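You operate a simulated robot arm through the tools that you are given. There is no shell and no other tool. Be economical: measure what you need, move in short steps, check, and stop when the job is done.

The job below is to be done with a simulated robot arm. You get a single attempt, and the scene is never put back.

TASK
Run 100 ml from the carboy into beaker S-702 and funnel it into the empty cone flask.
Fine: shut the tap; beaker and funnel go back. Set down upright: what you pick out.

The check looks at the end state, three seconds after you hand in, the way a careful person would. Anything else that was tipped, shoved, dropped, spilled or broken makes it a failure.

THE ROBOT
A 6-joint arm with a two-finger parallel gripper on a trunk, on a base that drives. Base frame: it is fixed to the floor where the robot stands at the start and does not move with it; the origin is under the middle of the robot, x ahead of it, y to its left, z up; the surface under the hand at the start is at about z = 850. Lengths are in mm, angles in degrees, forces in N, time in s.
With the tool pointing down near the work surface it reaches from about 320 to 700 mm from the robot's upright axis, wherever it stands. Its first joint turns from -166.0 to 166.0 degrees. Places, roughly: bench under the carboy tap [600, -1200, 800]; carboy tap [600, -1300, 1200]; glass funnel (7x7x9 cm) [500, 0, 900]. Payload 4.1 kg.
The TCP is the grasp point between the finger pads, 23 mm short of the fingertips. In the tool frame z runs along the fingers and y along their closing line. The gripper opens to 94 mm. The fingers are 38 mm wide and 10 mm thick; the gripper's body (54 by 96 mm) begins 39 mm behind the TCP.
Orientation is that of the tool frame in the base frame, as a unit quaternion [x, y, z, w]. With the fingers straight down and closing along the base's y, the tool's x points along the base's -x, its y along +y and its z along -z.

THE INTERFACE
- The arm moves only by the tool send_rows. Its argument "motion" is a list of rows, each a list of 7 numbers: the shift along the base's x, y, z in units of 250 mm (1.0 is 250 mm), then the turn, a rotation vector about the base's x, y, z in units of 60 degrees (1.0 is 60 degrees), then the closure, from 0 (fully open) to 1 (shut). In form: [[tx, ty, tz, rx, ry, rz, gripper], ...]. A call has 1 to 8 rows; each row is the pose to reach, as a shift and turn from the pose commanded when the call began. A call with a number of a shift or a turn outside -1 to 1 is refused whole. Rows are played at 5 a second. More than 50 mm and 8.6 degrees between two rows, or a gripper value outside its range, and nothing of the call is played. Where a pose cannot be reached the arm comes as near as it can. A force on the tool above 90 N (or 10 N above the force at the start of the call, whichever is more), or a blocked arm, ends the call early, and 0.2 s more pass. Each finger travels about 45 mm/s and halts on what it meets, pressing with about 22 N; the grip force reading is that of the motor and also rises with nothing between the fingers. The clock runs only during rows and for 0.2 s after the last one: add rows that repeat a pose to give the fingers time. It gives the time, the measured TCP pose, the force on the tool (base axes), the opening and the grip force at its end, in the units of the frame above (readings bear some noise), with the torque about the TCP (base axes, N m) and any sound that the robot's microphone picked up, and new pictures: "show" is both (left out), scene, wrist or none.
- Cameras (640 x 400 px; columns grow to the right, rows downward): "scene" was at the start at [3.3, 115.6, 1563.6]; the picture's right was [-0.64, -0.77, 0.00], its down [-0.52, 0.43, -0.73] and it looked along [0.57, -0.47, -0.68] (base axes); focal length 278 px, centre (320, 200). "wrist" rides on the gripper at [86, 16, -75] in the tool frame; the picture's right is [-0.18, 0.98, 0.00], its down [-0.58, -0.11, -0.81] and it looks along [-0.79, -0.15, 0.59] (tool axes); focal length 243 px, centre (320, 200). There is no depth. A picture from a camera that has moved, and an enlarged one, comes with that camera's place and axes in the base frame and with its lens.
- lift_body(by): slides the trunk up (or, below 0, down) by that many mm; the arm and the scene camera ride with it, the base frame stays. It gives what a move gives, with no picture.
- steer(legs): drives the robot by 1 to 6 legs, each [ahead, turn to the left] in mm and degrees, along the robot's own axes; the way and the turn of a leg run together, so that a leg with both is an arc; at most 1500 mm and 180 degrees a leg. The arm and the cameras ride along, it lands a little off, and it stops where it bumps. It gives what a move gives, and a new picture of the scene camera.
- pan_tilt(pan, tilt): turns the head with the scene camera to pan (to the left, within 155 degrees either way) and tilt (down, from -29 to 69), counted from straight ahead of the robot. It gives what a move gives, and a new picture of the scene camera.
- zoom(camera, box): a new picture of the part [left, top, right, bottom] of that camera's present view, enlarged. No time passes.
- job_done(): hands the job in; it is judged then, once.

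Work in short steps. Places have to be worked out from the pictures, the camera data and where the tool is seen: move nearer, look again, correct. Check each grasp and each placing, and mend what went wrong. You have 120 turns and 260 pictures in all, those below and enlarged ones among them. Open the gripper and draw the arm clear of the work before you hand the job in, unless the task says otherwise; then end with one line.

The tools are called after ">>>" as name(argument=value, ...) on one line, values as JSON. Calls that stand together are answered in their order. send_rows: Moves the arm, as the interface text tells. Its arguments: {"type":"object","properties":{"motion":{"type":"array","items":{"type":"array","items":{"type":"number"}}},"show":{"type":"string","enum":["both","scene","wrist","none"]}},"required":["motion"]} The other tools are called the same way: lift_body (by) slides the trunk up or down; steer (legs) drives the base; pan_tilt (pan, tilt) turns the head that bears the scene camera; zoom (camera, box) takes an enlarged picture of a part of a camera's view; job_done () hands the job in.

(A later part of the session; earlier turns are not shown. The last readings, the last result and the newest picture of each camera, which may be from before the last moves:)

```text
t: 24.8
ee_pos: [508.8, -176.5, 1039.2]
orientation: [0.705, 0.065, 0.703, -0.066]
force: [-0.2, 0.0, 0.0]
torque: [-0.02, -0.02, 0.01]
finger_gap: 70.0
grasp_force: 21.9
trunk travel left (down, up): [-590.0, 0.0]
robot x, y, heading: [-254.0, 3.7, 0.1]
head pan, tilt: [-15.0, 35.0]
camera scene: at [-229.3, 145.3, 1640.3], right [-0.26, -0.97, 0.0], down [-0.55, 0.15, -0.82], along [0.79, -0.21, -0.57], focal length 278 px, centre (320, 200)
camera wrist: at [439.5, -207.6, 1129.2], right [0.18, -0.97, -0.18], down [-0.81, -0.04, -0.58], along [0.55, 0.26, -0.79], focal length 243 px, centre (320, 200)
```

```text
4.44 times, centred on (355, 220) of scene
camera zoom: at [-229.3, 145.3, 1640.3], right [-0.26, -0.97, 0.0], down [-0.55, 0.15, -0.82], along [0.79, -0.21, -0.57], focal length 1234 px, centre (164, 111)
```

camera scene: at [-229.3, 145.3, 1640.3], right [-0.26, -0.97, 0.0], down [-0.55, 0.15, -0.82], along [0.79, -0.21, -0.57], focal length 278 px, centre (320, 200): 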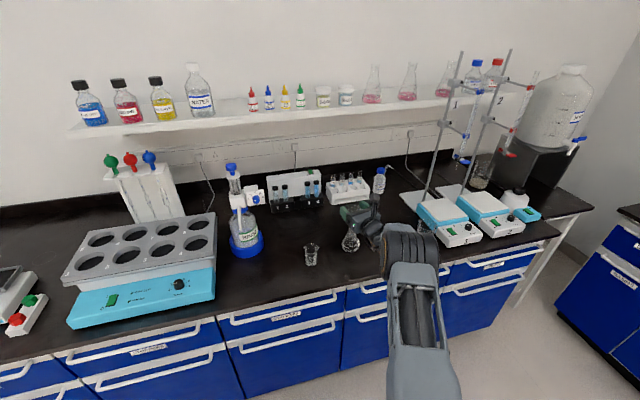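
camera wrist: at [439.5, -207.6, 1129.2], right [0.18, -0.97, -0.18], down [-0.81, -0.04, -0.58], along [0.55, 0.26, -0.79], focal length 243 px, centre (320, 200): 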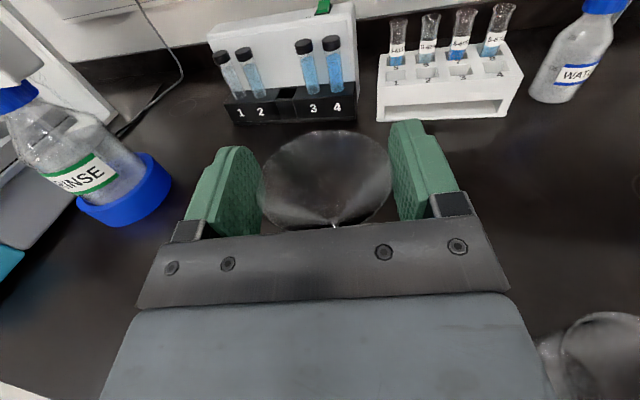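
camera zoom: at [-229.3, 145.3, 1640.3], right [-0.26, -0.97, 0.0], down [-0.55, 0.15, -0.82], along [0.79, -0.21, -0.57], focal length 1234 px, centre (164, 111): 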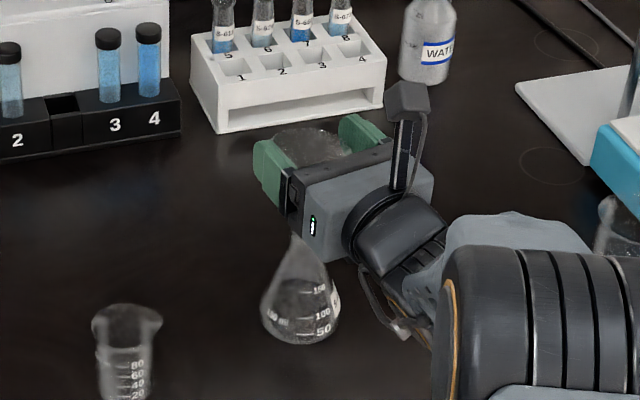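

No contact and flask unmoved, so the stem is in the neck. I lower further in small steps to seat the cone.

>>> send_rows(motion=[[0, 0, -0.03, 0, 0, 0, 0.5], [0, 0, -0.06, 0, 0, 0, 0.5], [0, 0, -0.09, 0, 0, 0, 0.5], [0, 0, -0.11, 0, 0, 0, 0.5], [0, 0, -0.11, 0, 0, 0, 0.5]], show="none")

>>> zoom(camera="scene", box=[310, 175, 400, 265])

>>> zoom(camera="wrist", box=[220, 100, 440, 240])

```text
t: 26.0
ee_pos: [508.5, -176.9, 1019.1]
orientation: [0.702, 0.066, 0.706, -0.066]
force: [0.5, 0.4, 15.1]
torque: [0.04, -0.18, -0.06]
finger_gap: 70.1
grasp_force: 21.4
trunk travel left (down, up): [-590.0, 0.0]
robot x, y, heading: [-249.9, 2.8, 0.3]
head pan, tilt: [-15.0, 35.0]
```

```text
4.44 times, centred on (355, 220) of scene
camera zoom: at [-231.2, 145.8, 1640.5], right [-0.26, -0.97, 0.0], down [-0.55, 0.15, -0.82], along [0.79, -0.21, -0.57], focal length 1234 px, centre (164, 111)
```

zoom: 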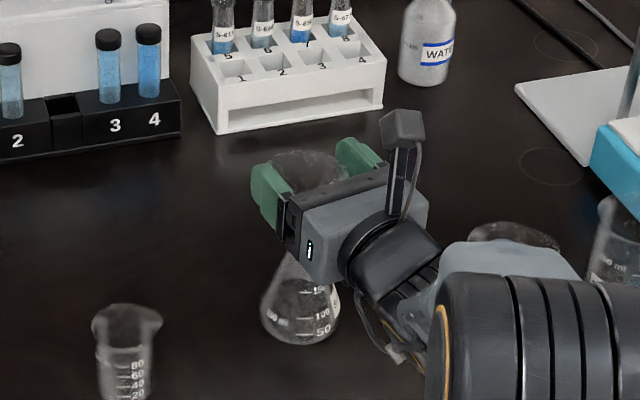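

```text
2.86 times, centred on (330, 170) of wrist
camera zoom: at [439.0, -206.9, 1105.4], right [0.18, -0.97, -0.18], down [-0.81, -0.04, -0.59], along [0.56, 0.26, -0.79], focal length 693 px, centre (291, 286)
```

zoom: 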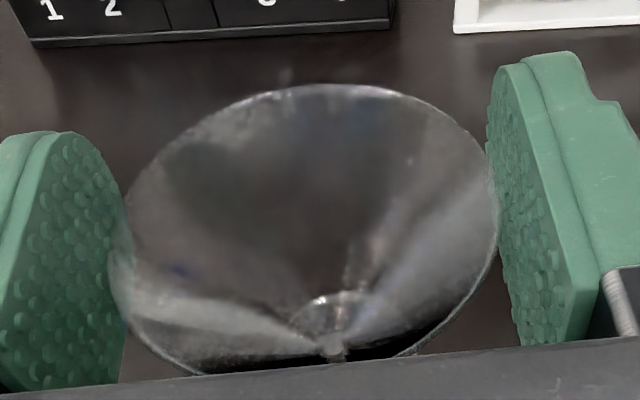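

It met 15 N at TCP z≈1019: the cone is seated. I relieve the push and open.

>>> send_rows(motion=[[0, 0, 0.024, 0, 0, 0, 0.5], [0, 0, 0.024, 0, 0, 0, 0.4], [0, 0, 0.024, 0, 0, 0, 0.2], [0, 0, 0.024, 0, 0, 0, 0.0], [0, 0, 0.024, 0, 0, 0, 0.0], [0, 0, 0.024, 0, 0, 0, 0.0]])

>>> zoom(camera="scene", box=[310, 175, 400, 265])

```text
t: 27.4
ee_pos: [507.2, -176.1, 1019.5]
orientation: [0.705, 0.065, 0.704, -0.066]
force: [-0.5, 0.0, -0.2]
torque: [0.0, -0.04, 0.01]
finger_gap: 94.0
grasp_force: 0.0
trunk travel left (down, up): [-590.0, 0.0]
robot x, y, heading: [-252.4, -0.1, 0.2]
head pan, tilt: [-15.0, 35.0]
camera scene: at [-229.3, 145.3, 1640.3], right [-0.26, -0.97, 0.0], down [-0.55, 0.15, -0.82], along [0.79, -0.21, -0.57], focal length 278 px, centre (320, 200)
camera wrist: at [439.3, -206.8, 1107.7], right [0.18, -0.97, -0.18], down [-0.81, -0.04, -0.58], along [0.55, 0.26, -0.79], focal length 243 px, centre (320, 200)
```

scene: 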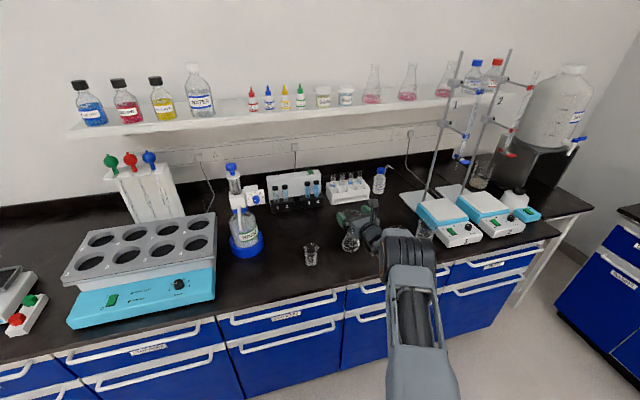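
wrist: 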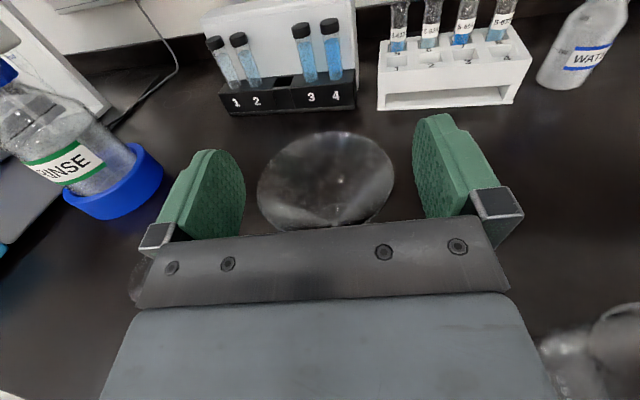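

```text
4.44 times, centred on (355, 220) of scene
camera zoom: at [-229.3, 145.3, 1640.3], right [-0.26, -0.97, 0.0], down [-0.55, 0.15, -0.82], along [0.79, -0.21, -0.57], focal length 1234 px, centre (164, 111)
```

zoom: 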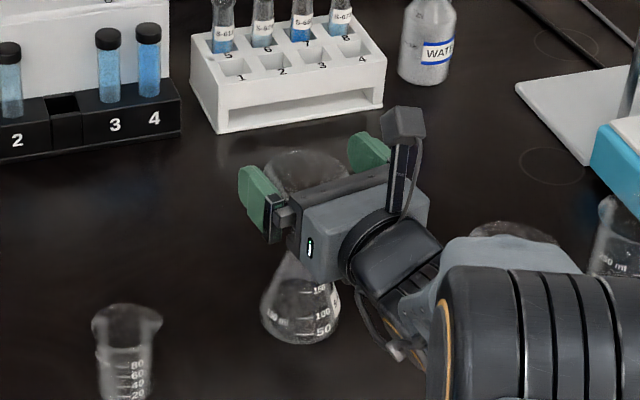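

Funnel stands in the flask. I back the open hand straight out.

>>> send_rows(motion=[[-0.14, -0.027, 0, 0, 0, 0, 0], [-0.3, -0.058, 0, 0, 0, 0, 0], [-0.47, -0.09, 0, 0, 0, 0, 0], [-0.5, -0.1, 0.15, 0, 0, 0, 0], [-0.5, -0.1, 0.2, 0, 0, 0, 0]])

>>> zoom(camera="scene", box=[310, 175, 400, 265])

```text
t: 28.6
ee_pos: [383.2, -201.6, 1068.7]
orientation: [0.705, 0.065, 0.703, -0.066]
force: [-0.1, -0.1, 0.4]
torque: [0.01, 0.02, 0.0]
finger_gap: 94.1
grasp_force: 0.1
trunk travel left (down, up): [-590.0, 0.0]
robot x, y, heading: [-254.0, 1.1, 0.2]
head pan, tilt: [-15.0, 35.0]
camera scene: at [-229.5, 145.5, 1640.3], right [-0.26, -0.97, 0.0], down [-0.55, 0.15, -0.82], along [0.79, -0.21, -0.57], focal length 278 px, centre (320, 200)
camera wrist: at [314.1, -230.8, 1157.0], right [0.18, -0.97, -0.18], down [-0.81, -0.04, -0.58], along [0.55, 0.26, -0.79], focal length 243 px, centre (320, 200)
```

scene: 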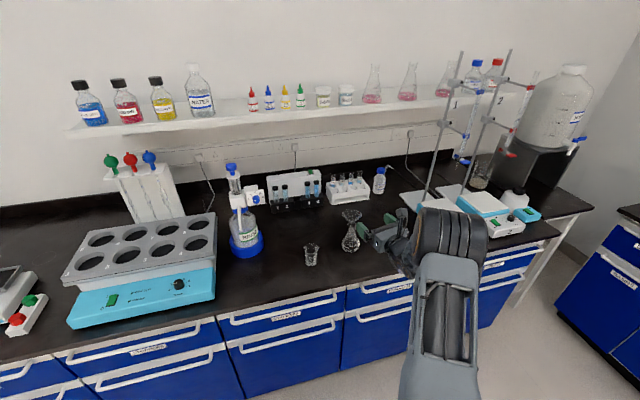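
wrist: 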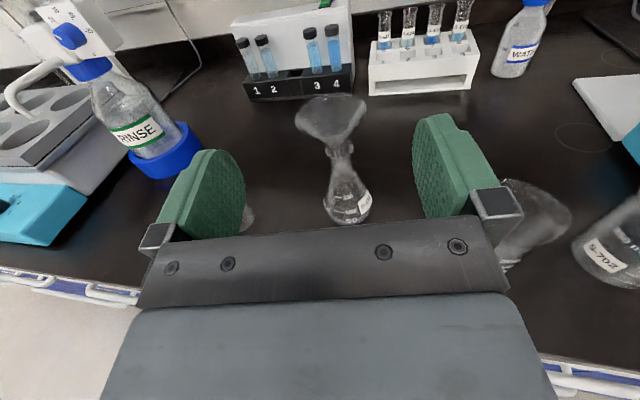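

```text
4.44 times, centred on (355, 220) of scene
camera zoom: at [-229.5, 145.5, 1640.3], right [-0.26, -0.97, 0.0], down [-0.55, 0.15, -0.82], along [0.79, -0.21, -0.57], focal length 1234 px, centre (164, 111)
```

zoom: 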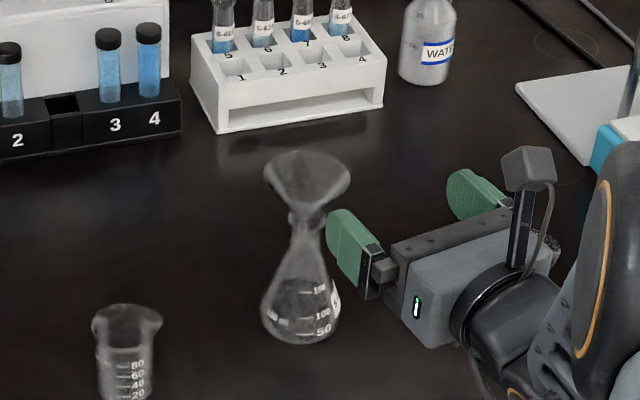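

Funnel sits well. Now I drive right ~310 mm so beaker S-702 is ahead and slightly right.

>>> steer(legs=[[0, -90], [310, 0], [0, 90]])

>>> send_rows(motion=[[0, 0, 0, 0, 0, 0, 0]], show="wrist")

```text
t: 38.3
ee_pos: [378.5, -507.3, 1068.7]
orientation: [0.704, 0.064, 0.704, -0.064]
force: [1.4, -0.9, 0.1]
torque: [0.0, 0.0, -0.02]
finger_gap: 94.0
grasp_force: 0.0
trunk travel left (down, up): [-590.0, 0.0]
robot x, y, heading: [-255.0, -298.3, -0.2]
head pan, tilt: [-15.0, 35.0]
camera scene: at [-232.0, -158.4, 1640.3], right [-0.26, -0.96, 0.0], down [-0.55, 0.15, -0.82], along [0.79, -0.21, -0.57], focal length 278 px, centre (320, 200)
```

scene: 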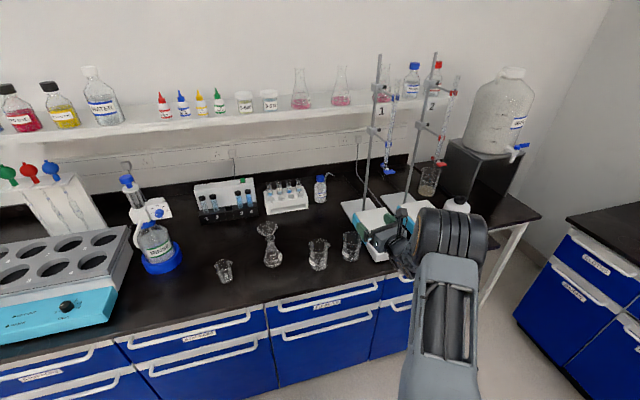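

```text
t: 38.7
ee_pos: [379.0, -508.5, 1067.2]
orientation: [0.705, 0.064, 0.703, -0.065]
force: [1.0, -0.4, 0.6]
torque: [0.02, -0.02, -0.02]
finger_gap: 94.0
grasp_force: 0.0
trunk travel left (down, up): [-590.0, 0.0]
robot x, y, heading: [-259.4, -303.4, 0.0]
head pan, tilt: [-15.0, 35.0]
camera wrist: at [310.0, -537.2, 1156.9], right [0.18, -0.97, -0.18], down [-0.81, -0.04, -0.58], along [0.55, 0.25, -0.79], focal length 243 px, centre (320, 200)
```

wrist: 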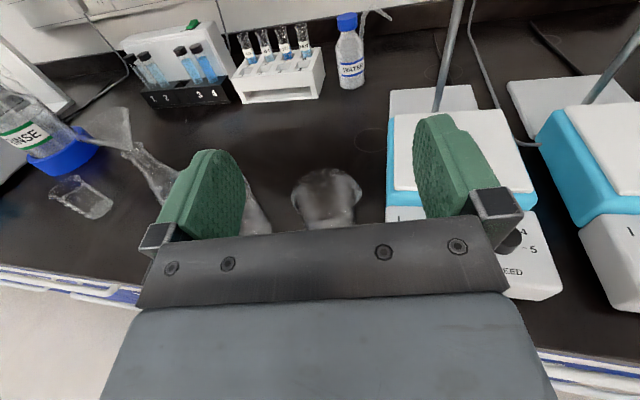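

Both beakers are visible from both cameras. I zoom to locate S-702.

>>> zoom(camera="scene", box=[290, 210, 390, 290])

>>> zoom(camera="wrist", box=[240, 130, 400, 240])

```text
5.00 times, centred on (340, 250) of scene
camera zoom: at [-232.1, -158.5, 1640.3], right [-0.26, -0.96, 0.0], down [-0.55, 0.15, -0.82], along [0.79, -0.21, -0.57], focal length 1389 px, centre (220, -50)
```

zoom: 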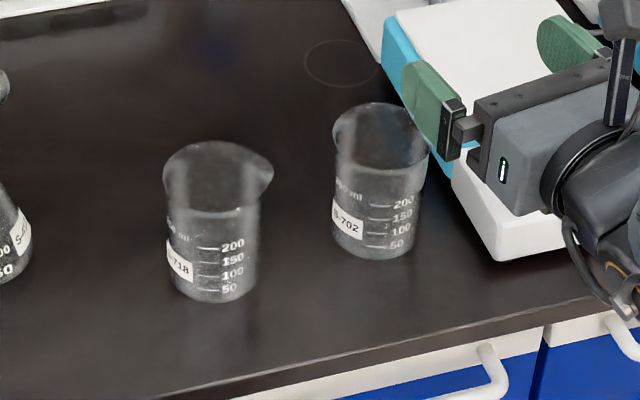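

```text
3.64 times, centred on (320, 185) of wrist
camera zoom: at [310.0, -537.2, 1156.9], right [0.18, -0.97, -0.18], down [-0.81, -0.04, -0.58], along [0.55, 0.25, -0.79], focal length 882 px, centre (320, 254)
```

zoom: 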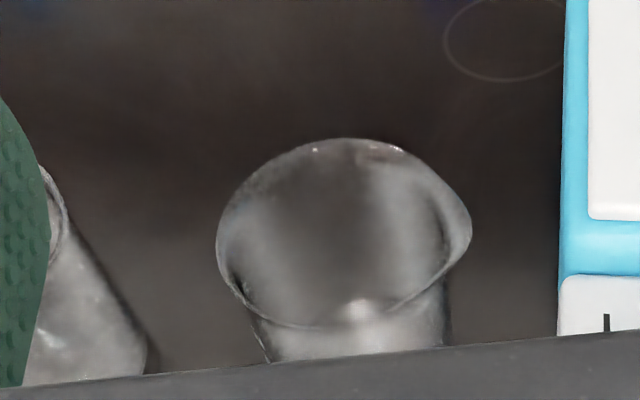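

S-702's spout points right (-y). I judge its axis near (463,-470). Lower to a standoff at grasp height.

>>> send_rows(motion=[[-0.01, 0.03, -0.18, 0, 0, 0, 0], [-0.02, 0.06, -0.36, 0, 0, 0, 0], [-0.02, 0.08, -0.54, 0, 0, 0, 0], [-0.02, 0.08, -0.62, 0, 0, 0, 0], [-0.02, 0.08, -0.62, 0, 0, 0, 0]])

>>> zoom(camera="wrist", box=[200, 40, 440, 240])

```text
t: 39.9
ee_pos: [372.2, -487.8, 918.3]
orientation: [0.703, 0.064, 0.706, -0.062]
force: [-1.0, 1.1, 13.6]
torque: [-0.64, -0.36, -0.1]
finger_gap: 93.4
grasp_force: 0.0
trunk travel left (down, up): [-590.0, 0.0]
robot x, y, heading: [-258.7, -299.6, -0.4]
head pan, tilt: [-15.0, 35.0]
camera scene: at [-233.9, -157.8, 1640.5], right [-0.26, -0.96, 0.0], down [-0.55, 0.15, -0.82], along [0.79, -0.22, -0.57], focal length 278 px, centre (320, 200)
camera wrist: at [304.0, -518.0, 1005.8], right [0.18, -0.97, -0.18], down [-0.81, -0.04, -0.59], along [0.56, 0.25, -0.79], focal length 243 px, centre (320, 200)
```

scene: 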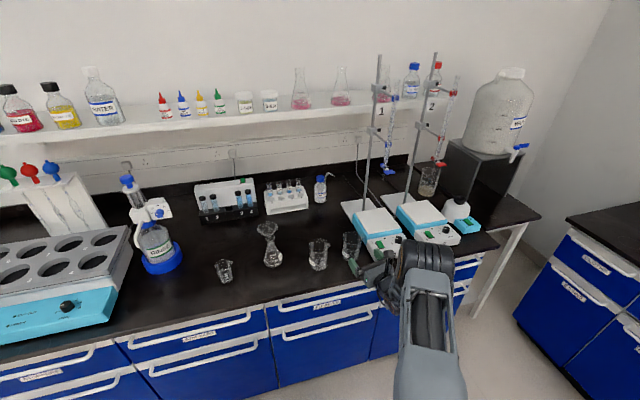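
wrist: 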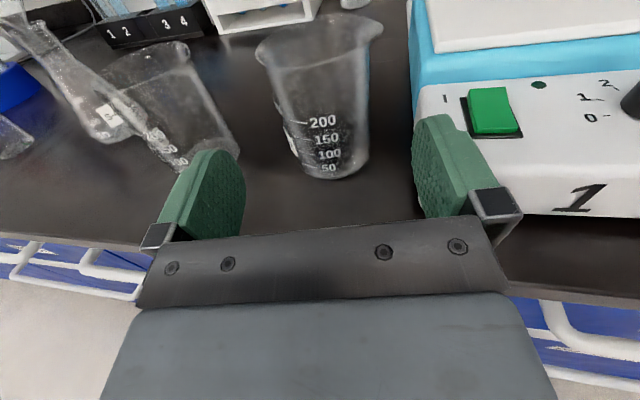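

```text
2.00 times, centred on (320, 140) of wrist
camera zoom: at [304.0, -518.0, 1005.8], right [0.18, -0.97, -0.18], down [-0.81, -0.04, -0.59], along [0.56, 0.25, -0.79], focal length 485 px, centre (320, 320)
```

zoom: 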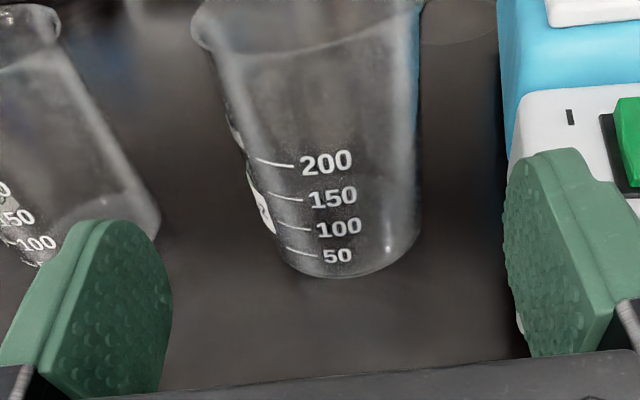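

The right fingertip touched the hotplate's panel (z≈899), whose edge is at y≈-540. I rise, straighten yaw to 0, narrow the opening to ~83 mm and centre on the beaker axis (459,-474).

>>> send_rows(motion=[[0, 0, 0.06, 0, 0, 0, 0], [-0.02, 0.03, 0.08, 0, 0, -0.09, 0.06], [-0.02, 0.056, 0.08, 0, 0, -0.175, 0.12], [-0.02, 0.056, 0.06, 0, 0, -0.175, 0.12], [-0.02, 0.056, 0.06, 0, 0, -0.175, 0.12]])

>>> zoom(camera="scene", box=[290, 210, 440, 300])

```text
t: 41.1
ee_pos: [366.7, -473.4, 929.4]
orientation: [0.707, 0.0, 0.707, 0.0]
force: [0.8, -0.5, 0.7]
torque: [-0.01, -0.01, -0.04]
finger_gap: 83.2
grasp_force: 0.1
trunk travel left (down, up): [-590.0, 0.0]
robot x, y, heading: [-256.9, -302.3, -0.2]
head pan, tilt: [-15.0, 35.0]
camera scene: at [-232.0, -158.6, 1640.3], right [-0.26, -0.96, 0.0], down [-0.55, 0.15, -0.82], along [0.79, -0.21, -0.57], focal length 278 px, centre (320, 200)
camera wrist: at [295.2, -490.6, 1017.2], right [0.0, -0.98, -0.18], down [-0.81, 0.11, -0.58], along [0.59, 0.15, -0.79], focal length 243 px, centre (320, 200)
```

scene: 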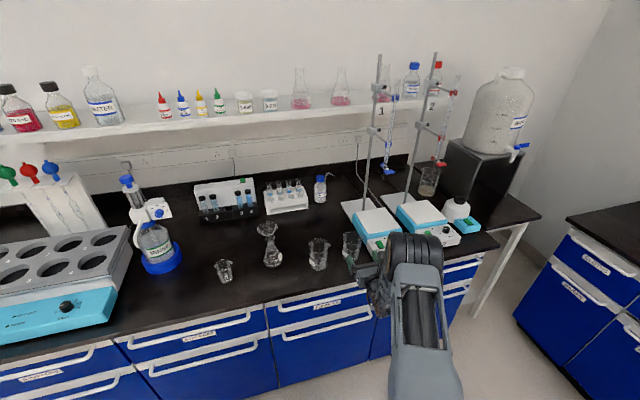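
wrist: 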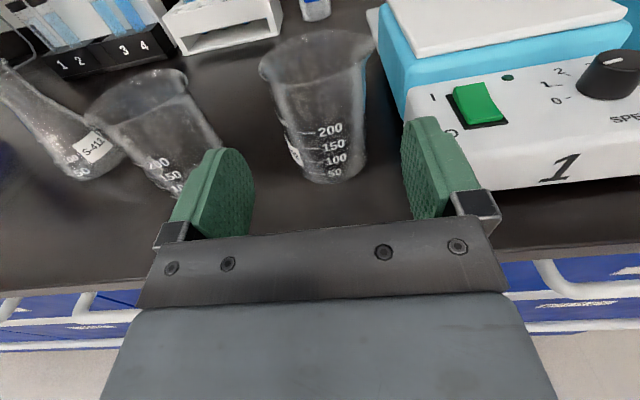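

```text
4.27 times, centred on (365, 255) of scene
camera zoom: at [-232.0, -158.6, 1640.3], right [-0.26, -0.96, 0.0], down [-0.55, 0.15, -0.82], along [0.79, -0.21, -0.57], focal length 1185 px, centre (128, -35)
```

zoom: 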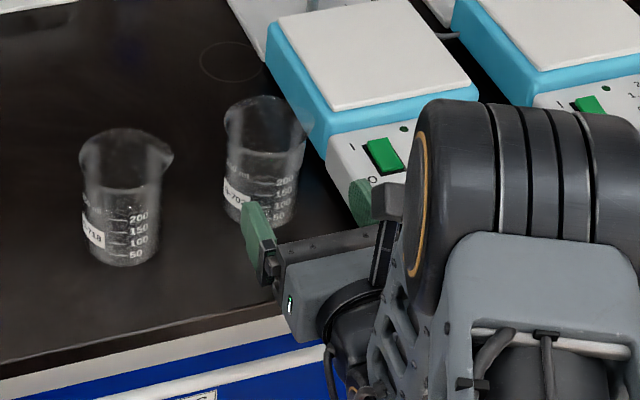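

Centred laterally with ~15 mm from the hotplate. I advance 88 mm to the beaker.

>>> send_rows(motion=[[0.08, 0, -0.01, 0, 0, 0, 0.12], [0.16, 0, -0.02, 0, 0, 0, 0.12], [0.24, 0, -0.02, 0, 0, 0, 0.12], [0.31, 0, -0.02, 0, 0, 0, 0.12], [0.36, 0, -0.02, 0, 0, 0, 0.12], [0.36, 0, -0.02, 0, 0, 0, 0.12]])

>>> zoom(camera="wrist", box=[200, 80, 460, 240])

```text
t: 42.5
ee_pos: [459.0, -472.8, 924.0]
orientation: [0.708, -0.001, 0.706, 0.0]
force: [0.3, 1.3, 0.2]
torque: [-0.02, -0.01, 0.02]
finger_gap: 82.7
grasp_force: 0.0
trunk travel left (down, up): [-590.0, 0.0]
robot x, y, heading: [-254.7, -305.7, 0.0]
head pan, tilt: [-15.0, 35.0]
camera scene: at [-232.0, -158.5, 1640.3], right [-0.26, -0.96, 0.0], down [-0.55, 0.15, -0.82], along [0.79, -0.21, -0.57], focal length 278 px, centre (320, 200)
camera wrist: at [386.2, -490.3, 1012.0], right [0.0, -0.98, -0.18], down [-0.81, 0.11, -0.58], along [0.59, 0.15, -0.79], focal length 243 px, centre (320, 200)
```

scene: 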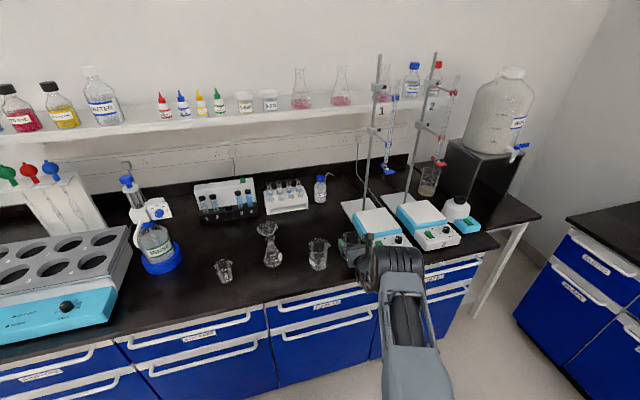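
wrist: 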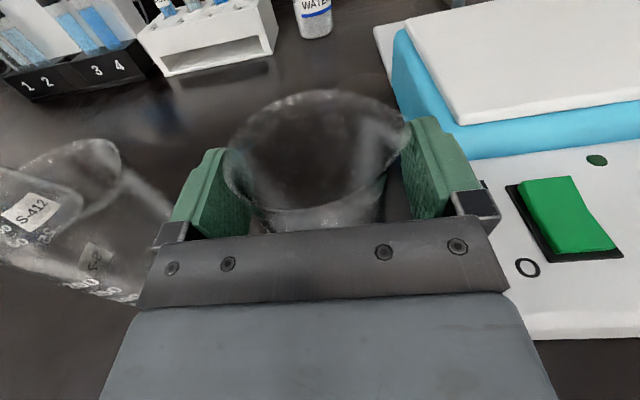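

```text
2.46 times, centred on (330, 160) of wrist
camera zoom: at [386.2, -490.3, 1012.0], right [0.0, -0.98, -0.18], down [-0.81, 0.11, -0.58], along [0.59, 0.15, -0.79], focal length 597 px, centre (295, 298)
```

zoom: 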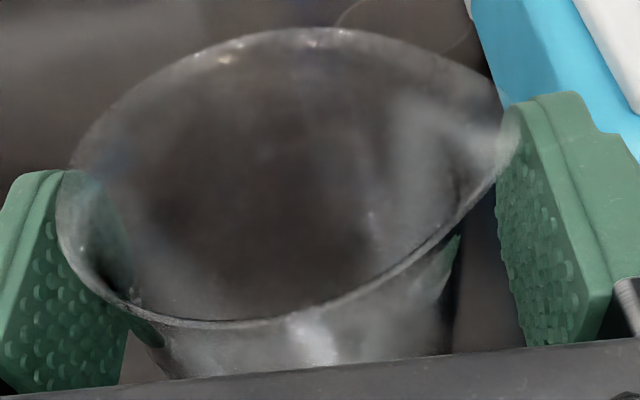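

The spout is near the right pad's top, so I lower 10 mm to grip below the flare, then close.

>>> send_rows(motion=[[-0.01, 0, -0.02, 0, 0, 0, 0.12], [-0.01, 0, -0.04, 0, 0, 0, 0.12], [-0.01, 0, -0.04, 0, 0, 0, 0.2], [-0.01, 0, -0.04, 0, 0, 0, 0.3], [-0.01, 0, -0.04, 0, 0, 0, 0.45], [-0.01, 0, -0.04, 0, 0, 0, 0.45], [-0.01, 0, -0.04, 0, 0, 0, 0.45]], show="wrist")

```text
t: 44.1
ee_pos: [456.2, -473.5, 913.9]
orientation: [0.708, 0.0, 0.707, 0.0]
force: [-0.8, 1.2, 0.3]
torque: [-0.02, 0.0, 0.01]
finger_gap: 66.7
grasp_force: 21.6
trunk travel left (down, up): [-590.0, 0.0]
robot x, y, heading: [-256.2, -300.2, -0.4]
head pan, tilt: [-15.0, 35.0]
camera wrist: at [382.9, -490.3, 1002.6], right [0.0, -0.98, -0.18], down [-0.81, 0.11, -0.58], along [0.59, 0.15, -0.79], focal length 243 px, centre (320, 200)
```

wrist: 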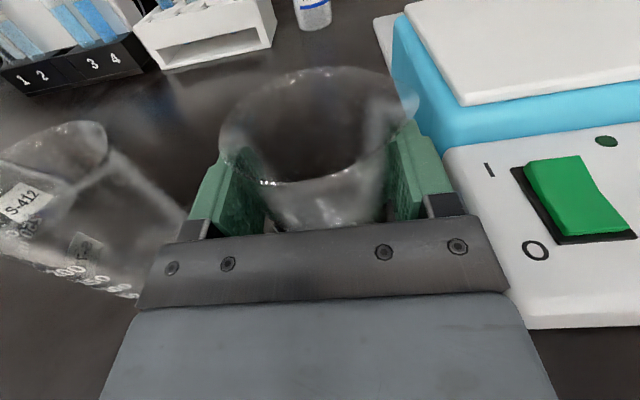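

Gripped at 66.7 mm (home TCP 456,-473.5,914). Lift.

>>> send_rows(motion=[[0, 0, 0.06, 0, 0, 0, 0.45], [0, 0, 0.2, 0, 0, 0, 0.45], [0, 0, 0.38, 0, 0, 0, 0.45], [0, 0, 0.56, 0, 0, 0, 0.45], [-0.1, 0, 0.7, 0, 0, 0, 0.45], [-0.28, 0, 0.72, 0, 0, 0, 0.45], [-0.28, 0, 0.72, 0, 0, 0, 0.45]])

>>> pan_tilt(pan=-45, tilt=30)

>>> zoom(camera="scene", box=[200, 20, 440, 220])

```text
t: 45.7
ee_pos: [386.5, -474.9, 1091.2]
orientation: [0.708, -0.001, 0.706, 0.0]
force: [-0.1, 0.0, -1.4]
torque: [0.0, 0.0, 0.01]
finger_gap: 66.5
grasp_force: 21.7
trunk travel left (down, up): [-590.0, 0.0]
robot x, y, heading: [-255.5, -303.3, -0.2]
head pan, tilt: [-15.0, 35.0]
camera scene: at [-232.0, -158.6, 1640.3], right [-0.26, -0.96, 0.0], down [-0.55, 0.15, -0.82], along [0.79, -0.21, -0.57], focal length 278 px, centre (320, 200)
camera wrist: at [313.7, -492.0, 1180.1], right [0.0, -0.98, -0.18], down [-0.81, 0.11, -0.58], along [0.59, 0.15, -0.79], focal length 243 px, centre (320, 200)
```

scene: 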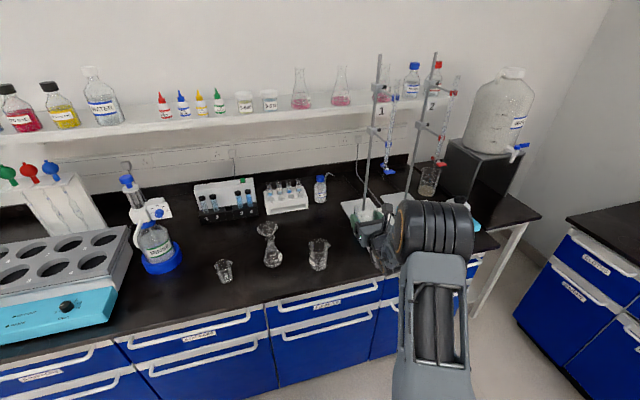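
wrist: 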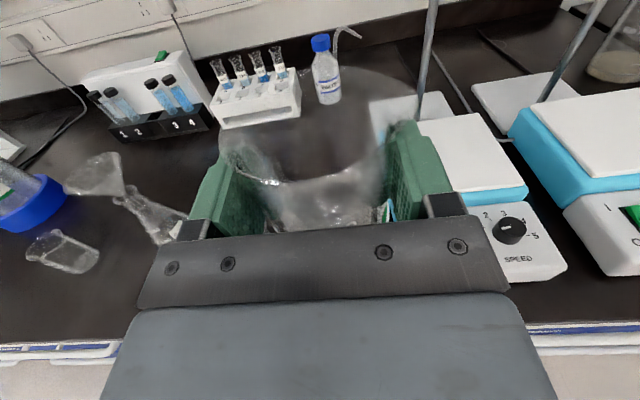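

```text
t: 46.7
ee_pos: [386.5, -476.2, 1091.2]
orientation: [0.708, 0.0, 0.707, 0.0]
force: [-0.2, -0.1, -0.4]
torque: [0.01, 0.02, 0.02]
finger_gap: 66.3
grasp_force: 21.9
trunk travel left (down, up): [-590.0, 0.0]
robot x, y, heading: [-256.0, -301.9, -0.1]
head pan, tilt: [-45.0, 30.0]
camera scene: at [-253.2, -199.6, 1648.1], right [-0.71, -0.7, 0.0], down [-0.35, 0.35, -0.87], along [0.61, -0.61, -0.5], focal length 278 px, centre (320, 200)
```

scene: 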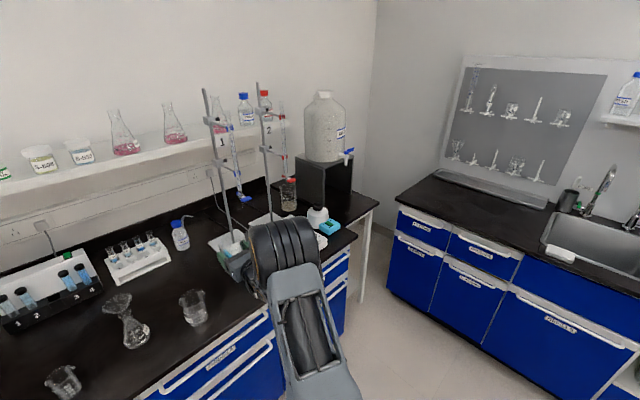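

```text
2.00 times, centred on (320, 120) of scene
camera zoom: at [-253.2, -199.6, 1648.1], right [-0.71, -0.7, 0.0], down [-0.35, 0.35, -0.87], along [0.61, -0.61, -0.5], focal length 556 px, centre (320, 360)
```

zoom: 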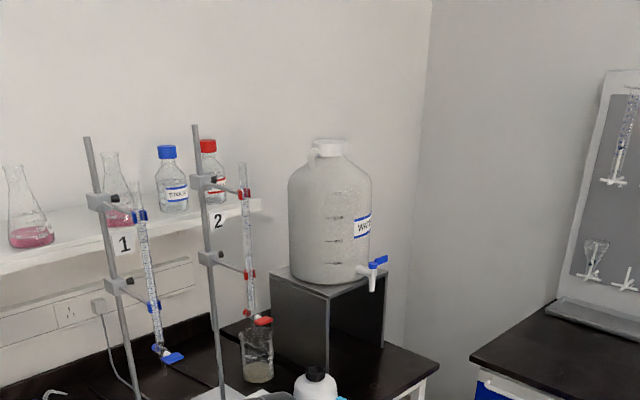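

Beaker held. I'll drive toward the carboy: back off a bit, turn left so the arm swings away, reverse, and turn back.

>>> steer(legs=[[-80, 0], [0, 90], [-500, 0], [0, -90]])

```text
t: 58.0
ee_pos: [286.8, -1013.9, 1091.2]
orientation: [0.708, -0.017, 0.706, 0.016]
force: [-0.4, -0.7, -1.1]
torque: [-0.01, -0.01, 0.0]
finger_gap: 66.3
grasp_force: 22.2
trunk travel left (down, up): [-590.0, 0.0]
robot x, y, heading: [-347.2, -809.9, -3.0]
head pan, tilt: [-45.0, 30.0]
camera scene: at [-340.6, -710.2, 1648.1], right [-0.74, -0.67, 0.0], down [-0.34, 0.37, -0.87], along [0.58, -0.64, -0.5], focal length 278 px, centre (320, 200)
```

scene: 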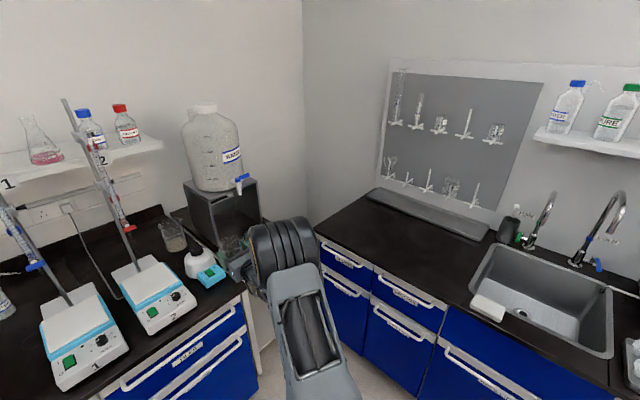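

Heading drifted to −3°. I zoom on the carboy and tap.

>>> zoom(camera="scene", box=[140, 90, 300, 290])

>>> zoom(camera="scene", box=[205, 155, 275, 205])

```text
2.00 times, centred on (220, 190) of scene
camera zoom: at [-340.6, -710.2, 1648.1], right [-0.74, -0.67, 0.0], down [-0.34, 0.37, -0.87], along [0.58, -0.64, -0.5], focal length 556 px, centre (520, 220)
```

zoom: 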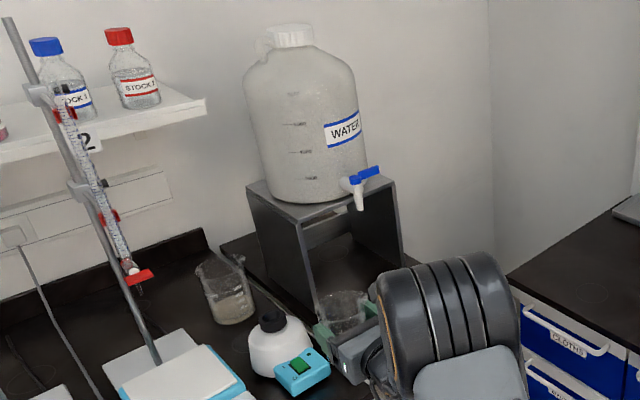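

```text
8.00 times, centred on (240, 180) of scene
camera zoom: at [-340.6, -710.2, 1648.1], right [-0.74, -0.67, 0.0], down [-0.34, 0.37, -0.87], along [0.58, -0.64, -0.5], focal length 2222 px, centre (960, 360)
```

zoom: 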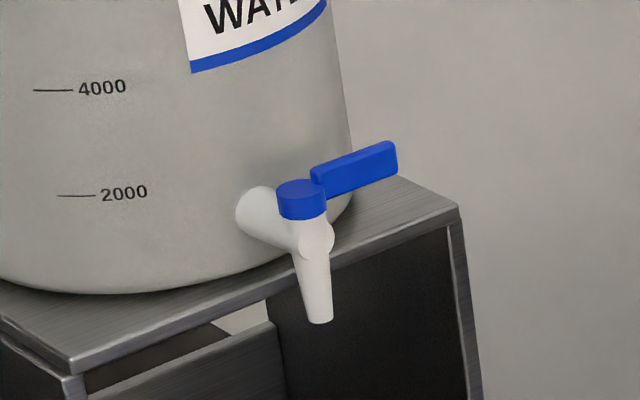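

The nozzle triangulates to about (596,-1247,1081); the blue lever atop points −y (closed), so it opens toward −x. I shift the robot 190 mm further right.

>>> steer(legs=[[0, 93], [-190, 0], [0, -90]])

>>> pan_tilt(pan=-20, tilt=35)

```text
t: 67.3
ee_pos: [296.2, -1174.7, 1092.1]
orientation: [0.708, -0.001, 0.707, 0.0]
force: [-0.5, -0.2, 0.6]
torque: [0.01, -0.02, 0.01]
finger_gap: 66.3
grasp_force: 22.3
trunk travel left (down, up): [-590.0, 0.0]
robot x, y, heading: [-346.5, -1001.5, -0.0]
head pan, tilt: [-45.0, 30.0]
camera scene: at [-343.9, -899.0, 1648.1], right [-0.71, -0.7, 0.0], down [-0.35, 0.35, -0.87], along [0.61, -0.61, -0.5], focal length 278 px, centre (320, 200)
```

scene: 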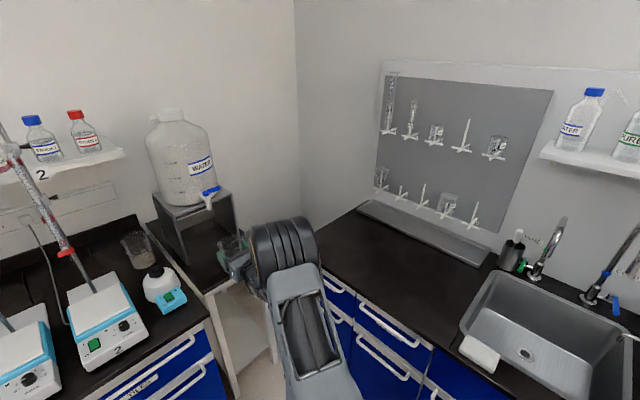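

```text
t: 68.2
ee_pos: [296.6, -1175.1, 1091.3]
orientation: [0.708, -0.001, 0.706, 0.001]
force: [0.0, -0.7, -0.6]
torque: [0.01, 0.02, 0.03]
finger_gap: 66.4
grasp_force: 22.2
trunk travel left (down, up): [-590.0, 0.0]
robot x, y, heading: [-346.7, -1002.8, 0.0]
head pan, tilt: [-20.0, 35.0]
camera scene: at [-325.0, -865.2, 1640.3], right [-0.35, -0.94, 0.0], down [-0.54, 0.2, -0.82], along [0.77, -0.28, -0.57], focal length 278 px, centre (320, 200)
```

scene: 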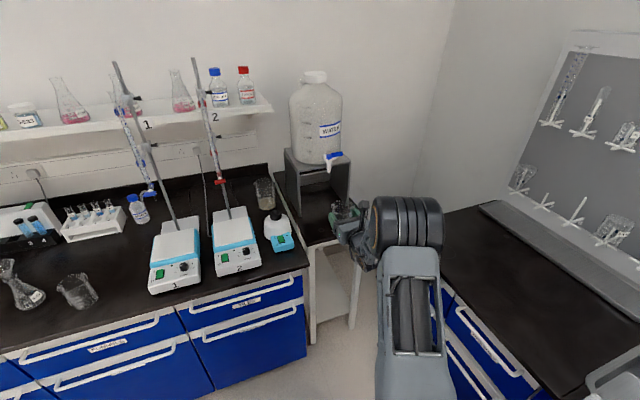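

The carboy sits on a small table. I zoom on it.

>>> zoom(camera="scene", box=[270, 130, 400, 270])

>>> zoom(camera="scene", box=[300, 140, 360, 190])

```text
2.86 times, centred on (335, 200) of scene
camera zoom: at [-325.0, -865.2, 1640.3], right [-0.35, -0.94, 0.0], down [-0.54, 0.2, -0.82], along [0.77, -0.28, -0.57], focal length 794 px, centre (277, 200)
```

zoom: 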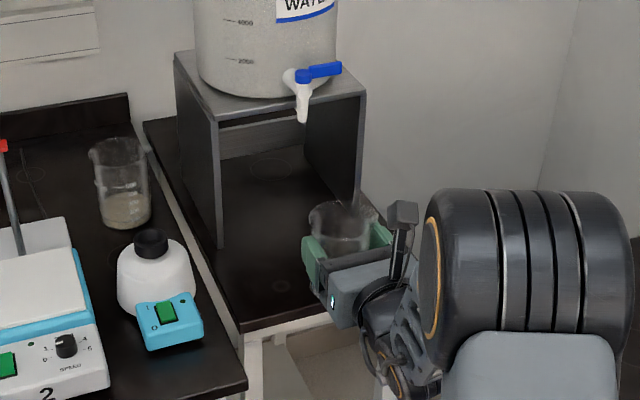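

```text
8.00 times, centred on (330, 165) of scene
camera zoom: at [-325.0, -865.2, 1640.3], right [-0.35, -0.94, 0.0], down [-0.54, 0.2, -0.82], along [0.77, -0.28, -0.57], focal length 2222 px, centre (240, 480)
```

zoom: 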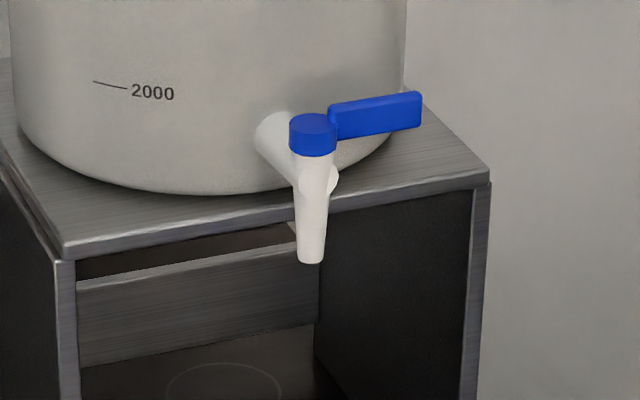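

I raise the hand 100 mm to see the tap with the wrist camera too.

>>> send_rows(motion=[[0, 0, 0.15, 0, 0, 0, 0.45], [0, 0, 0.3, 0, 0, 0, 0.45], [0, 0, 0.45, 0, 0, 0, 0.45], [0, 0, 0.45, 0, 0, 0, 0.45]], show="wrist")

```text
t: 69.2
ee_pos: [295.9, -1172.8, 1202.0]
orientation: [0.708, 0.001, 0.706, -0.001]
force: [-0.3, 0.5, -1.5]
torque: [-0.01, 0.01, -0.01]
finger_gap: 66.3
grasp_force: 21.3
trunk travel left (down, up): [-590.0, 0.0]
robot x, y, heading: [-347.8, -1001.6, -0.4]
head pan, tilt: [-20.0, 35.0]
camera wrist: at [223.0, -1189.6, 1291.7], right [0.0, -0.98, -0.18], down [-0.81, 0.11, -0.58], along [0.59, 0.15, -0.79], focal length 243 px, centre (320, 200)
```

wrist: 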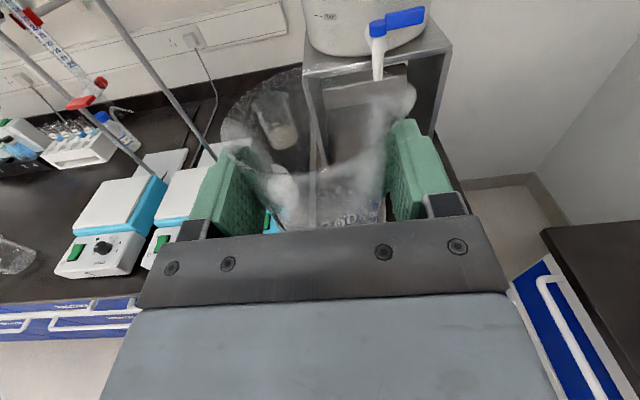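

>>> zoom(camera="wrist", box=[300, 0, 460, 100])

```text
4.00 times, centred on (380, 50) of wrist
camera zoom: at [223.0, -1189.6, 1291.7], right [0.0, -0.98, -0.18], down [-0.81, 0.11, -0.58], along [0.59, 0.15, -0.79], focal length 970 px, centre (80, 800)
```

zoom: 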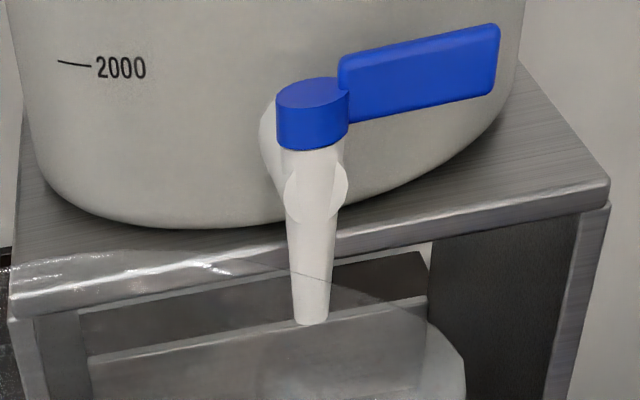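

The wrist ray agrees: nozzle tip ≈ (595,-1241,1087), lever pivot z≈1150 with its tip near (610,-1303). First the beaker: I lower the hand and trunk, then drive ahead 220 mm.

>>> send_rows(motion=[[0, 0, -0.15, 0, 0, 0, 0.45], [0, 0, -0.3, 0, 0, 0, 0.45], [0, 0, -0.45, 0, 0, 0, 0.45], [0, 0, -0.45, 0, 0, 0, 0.45]], show="none")

>>> lift_body(by=-150)

>>> steer(legs=[[220, 0]])

>>> send_rows(motion=[[0, 0, 0, 0, 0, 0, 0.45]], show="wrist")

```text
t: 70.2
ee_pos: [297.1, -1174.0, 1089.9]
orientation: [0.707, -0.002, 0.707, 0.001]
force: [0.1, -0.2, -0.8]
torque: [-0.02, 0.03, -0.01]
finger_gap: 66.4
grasp_force: 21.7
trunk travel left (down, up): [-590.0, 0.0]
robot x, y, heading: [-344.9, -1000.7, -0.3]
head pan, tilt: [-20.0, 35.0]
```

```text
t: 72.0
ee_pos: [295.6, -1174.7, 939.3]
orientation: [0.708, -0.001, 0.707, 0.0]
force: [-0.7, -0.3, -0.5]
torque: [-0.02, 0.02, 0.0]
finger_gap: 66.3
grasp_force: 22.0
trunk travel left (down, up): [-440.0, 150.0]
robot x, y, heading: [-348.8, -1000.1, -0.4]
head pan, tilt: [-20.0, 35.0]
```

```text
t: 73.7
ee_pos: [515.6, -1175.1, 940.0]
orientation: [0.708, -0.001, 0.707, 0.0]
force: [-0.2, -0.1, -1.0]
torque: [0.01, 0.03, -0.01]
finger_gap: 66.2
grasp_force: 21.9
trunk travel left (down, up): [-440.0, 150.0]
robot x, y, heading: [-129.6, -1005.0, -0.2]
head pan, tilt: [-20.0, 35.0]
camera scene: at [-105.8, -865.6, 1490.3], right [-0.34, -0.94, 0.0], down [-0.54, 0.2, -0.82], along [0.77, -0.28, -0.57], focal length 278 px, centre (320, 200)
```

scene: 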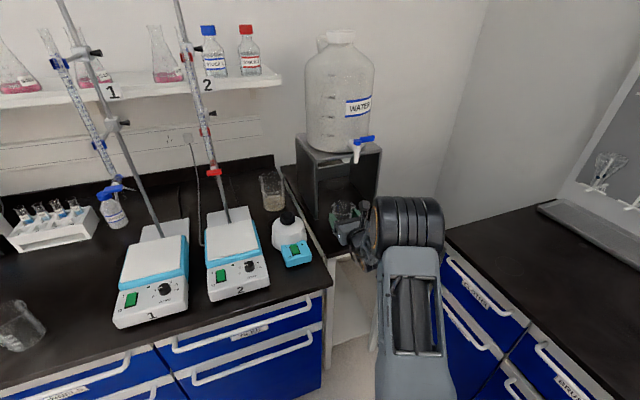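

```text
t: 74.1
ee_pos: [514.8, -1173.1, 938.7]
orientation: [0.708, 0.0, 0.707, -0.001]
force: [0.5, -0.4, 0.3]
torque: [-0.02, -0.01, 0.02]
finger_gap: 66.3
grasp_force: 22.3
trunk travel left (down, up): [-440.0, 150.0]
robot x, y, heading: [-128.2, -999.8, -0.2]
head pan, tilt: [-20.0, 35.0]
camera wrist: at [442.7, -1191.0, 1028.5], right [0.0, -0.98, -0.18], down [-0.81, 0.11, -0.58], along [0.59, 0.15, -0.79], focal length 243 px, centre (320, 200)
```

wrist: 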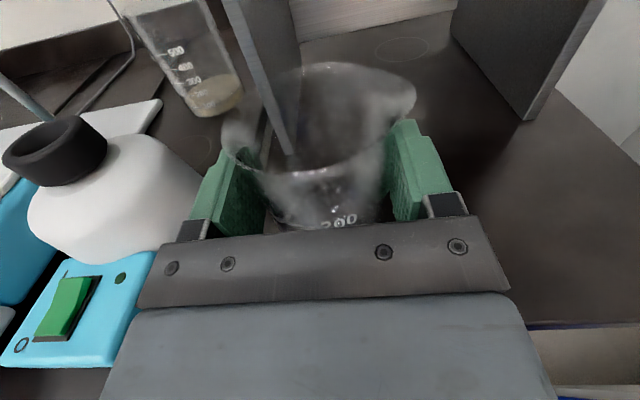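

I refine the nozzle from this closer scene view.

>>> zoom(camera="scene", box=[320, 120, 400, 260])

>>> zoom(camera="scene", box=[335, 125, 385, 175])

```text
2.86 times, centred on (360, 190) of scene
camera zoom: at [-105.9, -865.6, 1490.3], right [-0.34, -0.94, 0.0], down [-0.54, 0.2, -0.82], along [0.77, -0.28, -0.57], focal length 794 px, centre (206, 229)
```

zoom: 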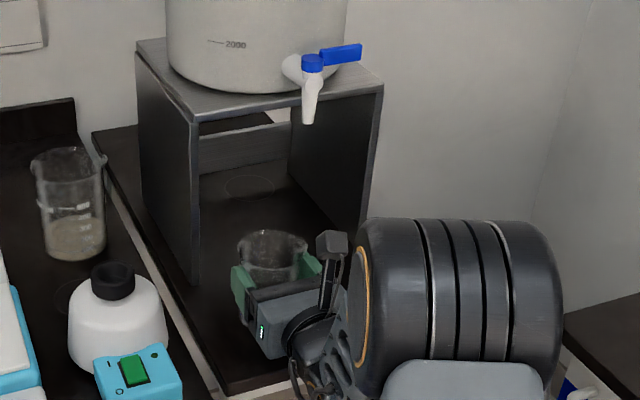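

```text
8.00 times, centred on (360, 150) of scene
camera zoom: at [-105.9, -865.6, 1490.3], right [-0.34, -0.94, 0.0], down [-0.54, 0.2, -0.82], along [0.77, -0.28, -0.57], focal length 2222 px, centre (0, 600)
```

zoom: 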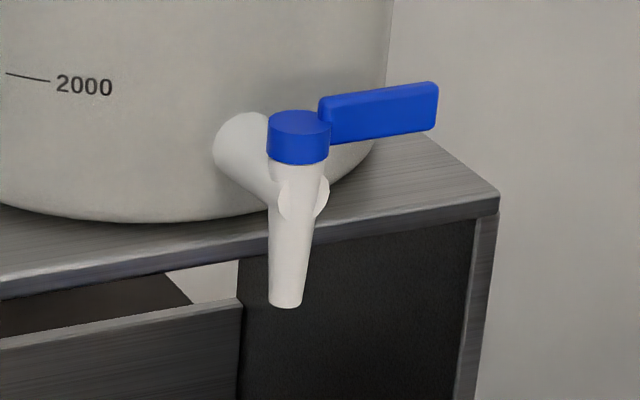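

Nozzle confirmed at about (595,-1241). I carry the beaker beneath it and go down part way.

>>> send_rows(motion=[[0.08, -0.067, -0.03, 0, 0, 0, 0.45], [0.16, -0.134, -0.06, 0, 0, 0, 0.45], [0.24, -0.2, -0.1, 0, 0, 0, 0.45], [0.32, -0.268, -0.15, 0, 0, 0, 0.45], [0.32, -0.268, -0.18, 0, 0, 0, 0.45]])

```text
t: 75.3
ee_pos: [595.4, -1240.4, 899.0]
orientation: [0.705, 0.002, 0.709, -0.001]
force: [1.2, 0.5, 21.2]
torque: [0.19, -0.25, 0.0]
finger_gap: 66.1
grasp_force: 22.1
trunk travel left (down, up): [-440.0, 150.0]
robot x, y, heading: [-124.6, -1001.2, -0.3]
head pan, tilt: [-20.0, 35.0]
camera scene: at [-108.1, -864.7, 1490.5], right [-0.34, -0.94, 0.0], down [-0.54, 0.2, -0.82], along [0.77, -0.28, -0.57], focal length 278 px, centre (320, 200)
camera wrist: at [521.3, -1256.5, 986.5], right [0.0, -0.98, -0.18], down [-0.8, 0.11, -0.59], along [0.6, 0.15, -0.79], focal length 243 px, centre (320, 200)
```

scene: 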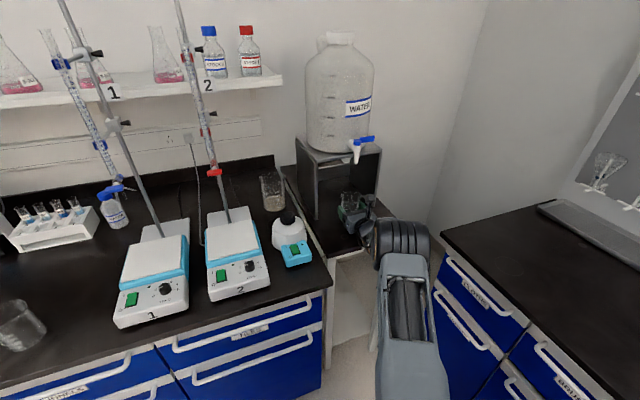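
wrist: 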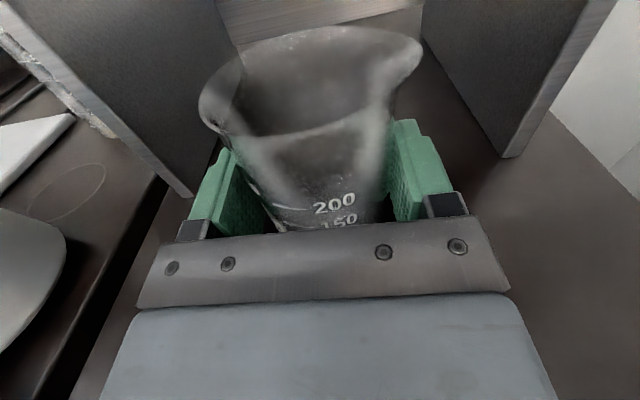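

It met the surface early (table top ≈850, not 800) and the beaker slid up a bit in the grip. I ease the push and release.

>>> send_rows(motion=[[0, 0, 0.02, 0, 0, 0, 0.45], [0, 0, 0.02, 0, 0, 0, 0.4], [0, 0, 0.02, 0, 0, 0, 0.25], [0, 0, 0.02, 0, 0, 0, 0.05], [0, 0, 0.02, 0, 0, 0, 0.0], [0, 0, 0.02, 0, 0, 0, 0.0]], show="wrist")

>>> zoom(camera="scene", box=[320, 120, 400, 260])

```text
t: 76.7
ee_pos: [595.2, -1240.5, 899.6]
orientation: [0.708, -0.001, 0.706, 0.0]
force: [0.1, 0.0, 0.7]
torque: [-0.02, -0.02, 0.02]
finger_gap: 93.9
grasp_force: 0.2
trunk travel left (down, up): [-440.0, 150.0]
robot x, y, heading: [-129.9, -1000.3, -0.2]
head pan, tilt: [-20.0, 35.0]
camera wrist: at [522.2, -1257.5, 987.8], right [0.0, -0.98, -0.18], down [-0.81, 0.11, -0.58], along [0.59, 0.15, -0.79], focal length 243 px, centre (320, 200)
```

wrist: 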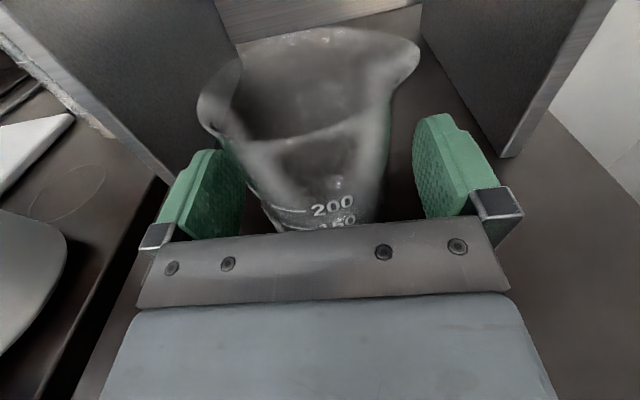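

```text
2.86 times, centred on (360, 190) of scene
camera zoom: at [-105.9, -865.6, 1490.3], right [-0.34, -0.94, 0.0], down [-0.54, 0.2, -0.82], along [0.77, -0.28, -0.57], focal length 794 px, centre (206, 229)
```

zoom: 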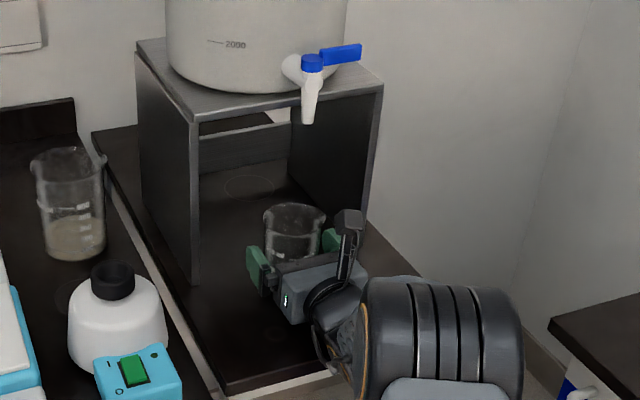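

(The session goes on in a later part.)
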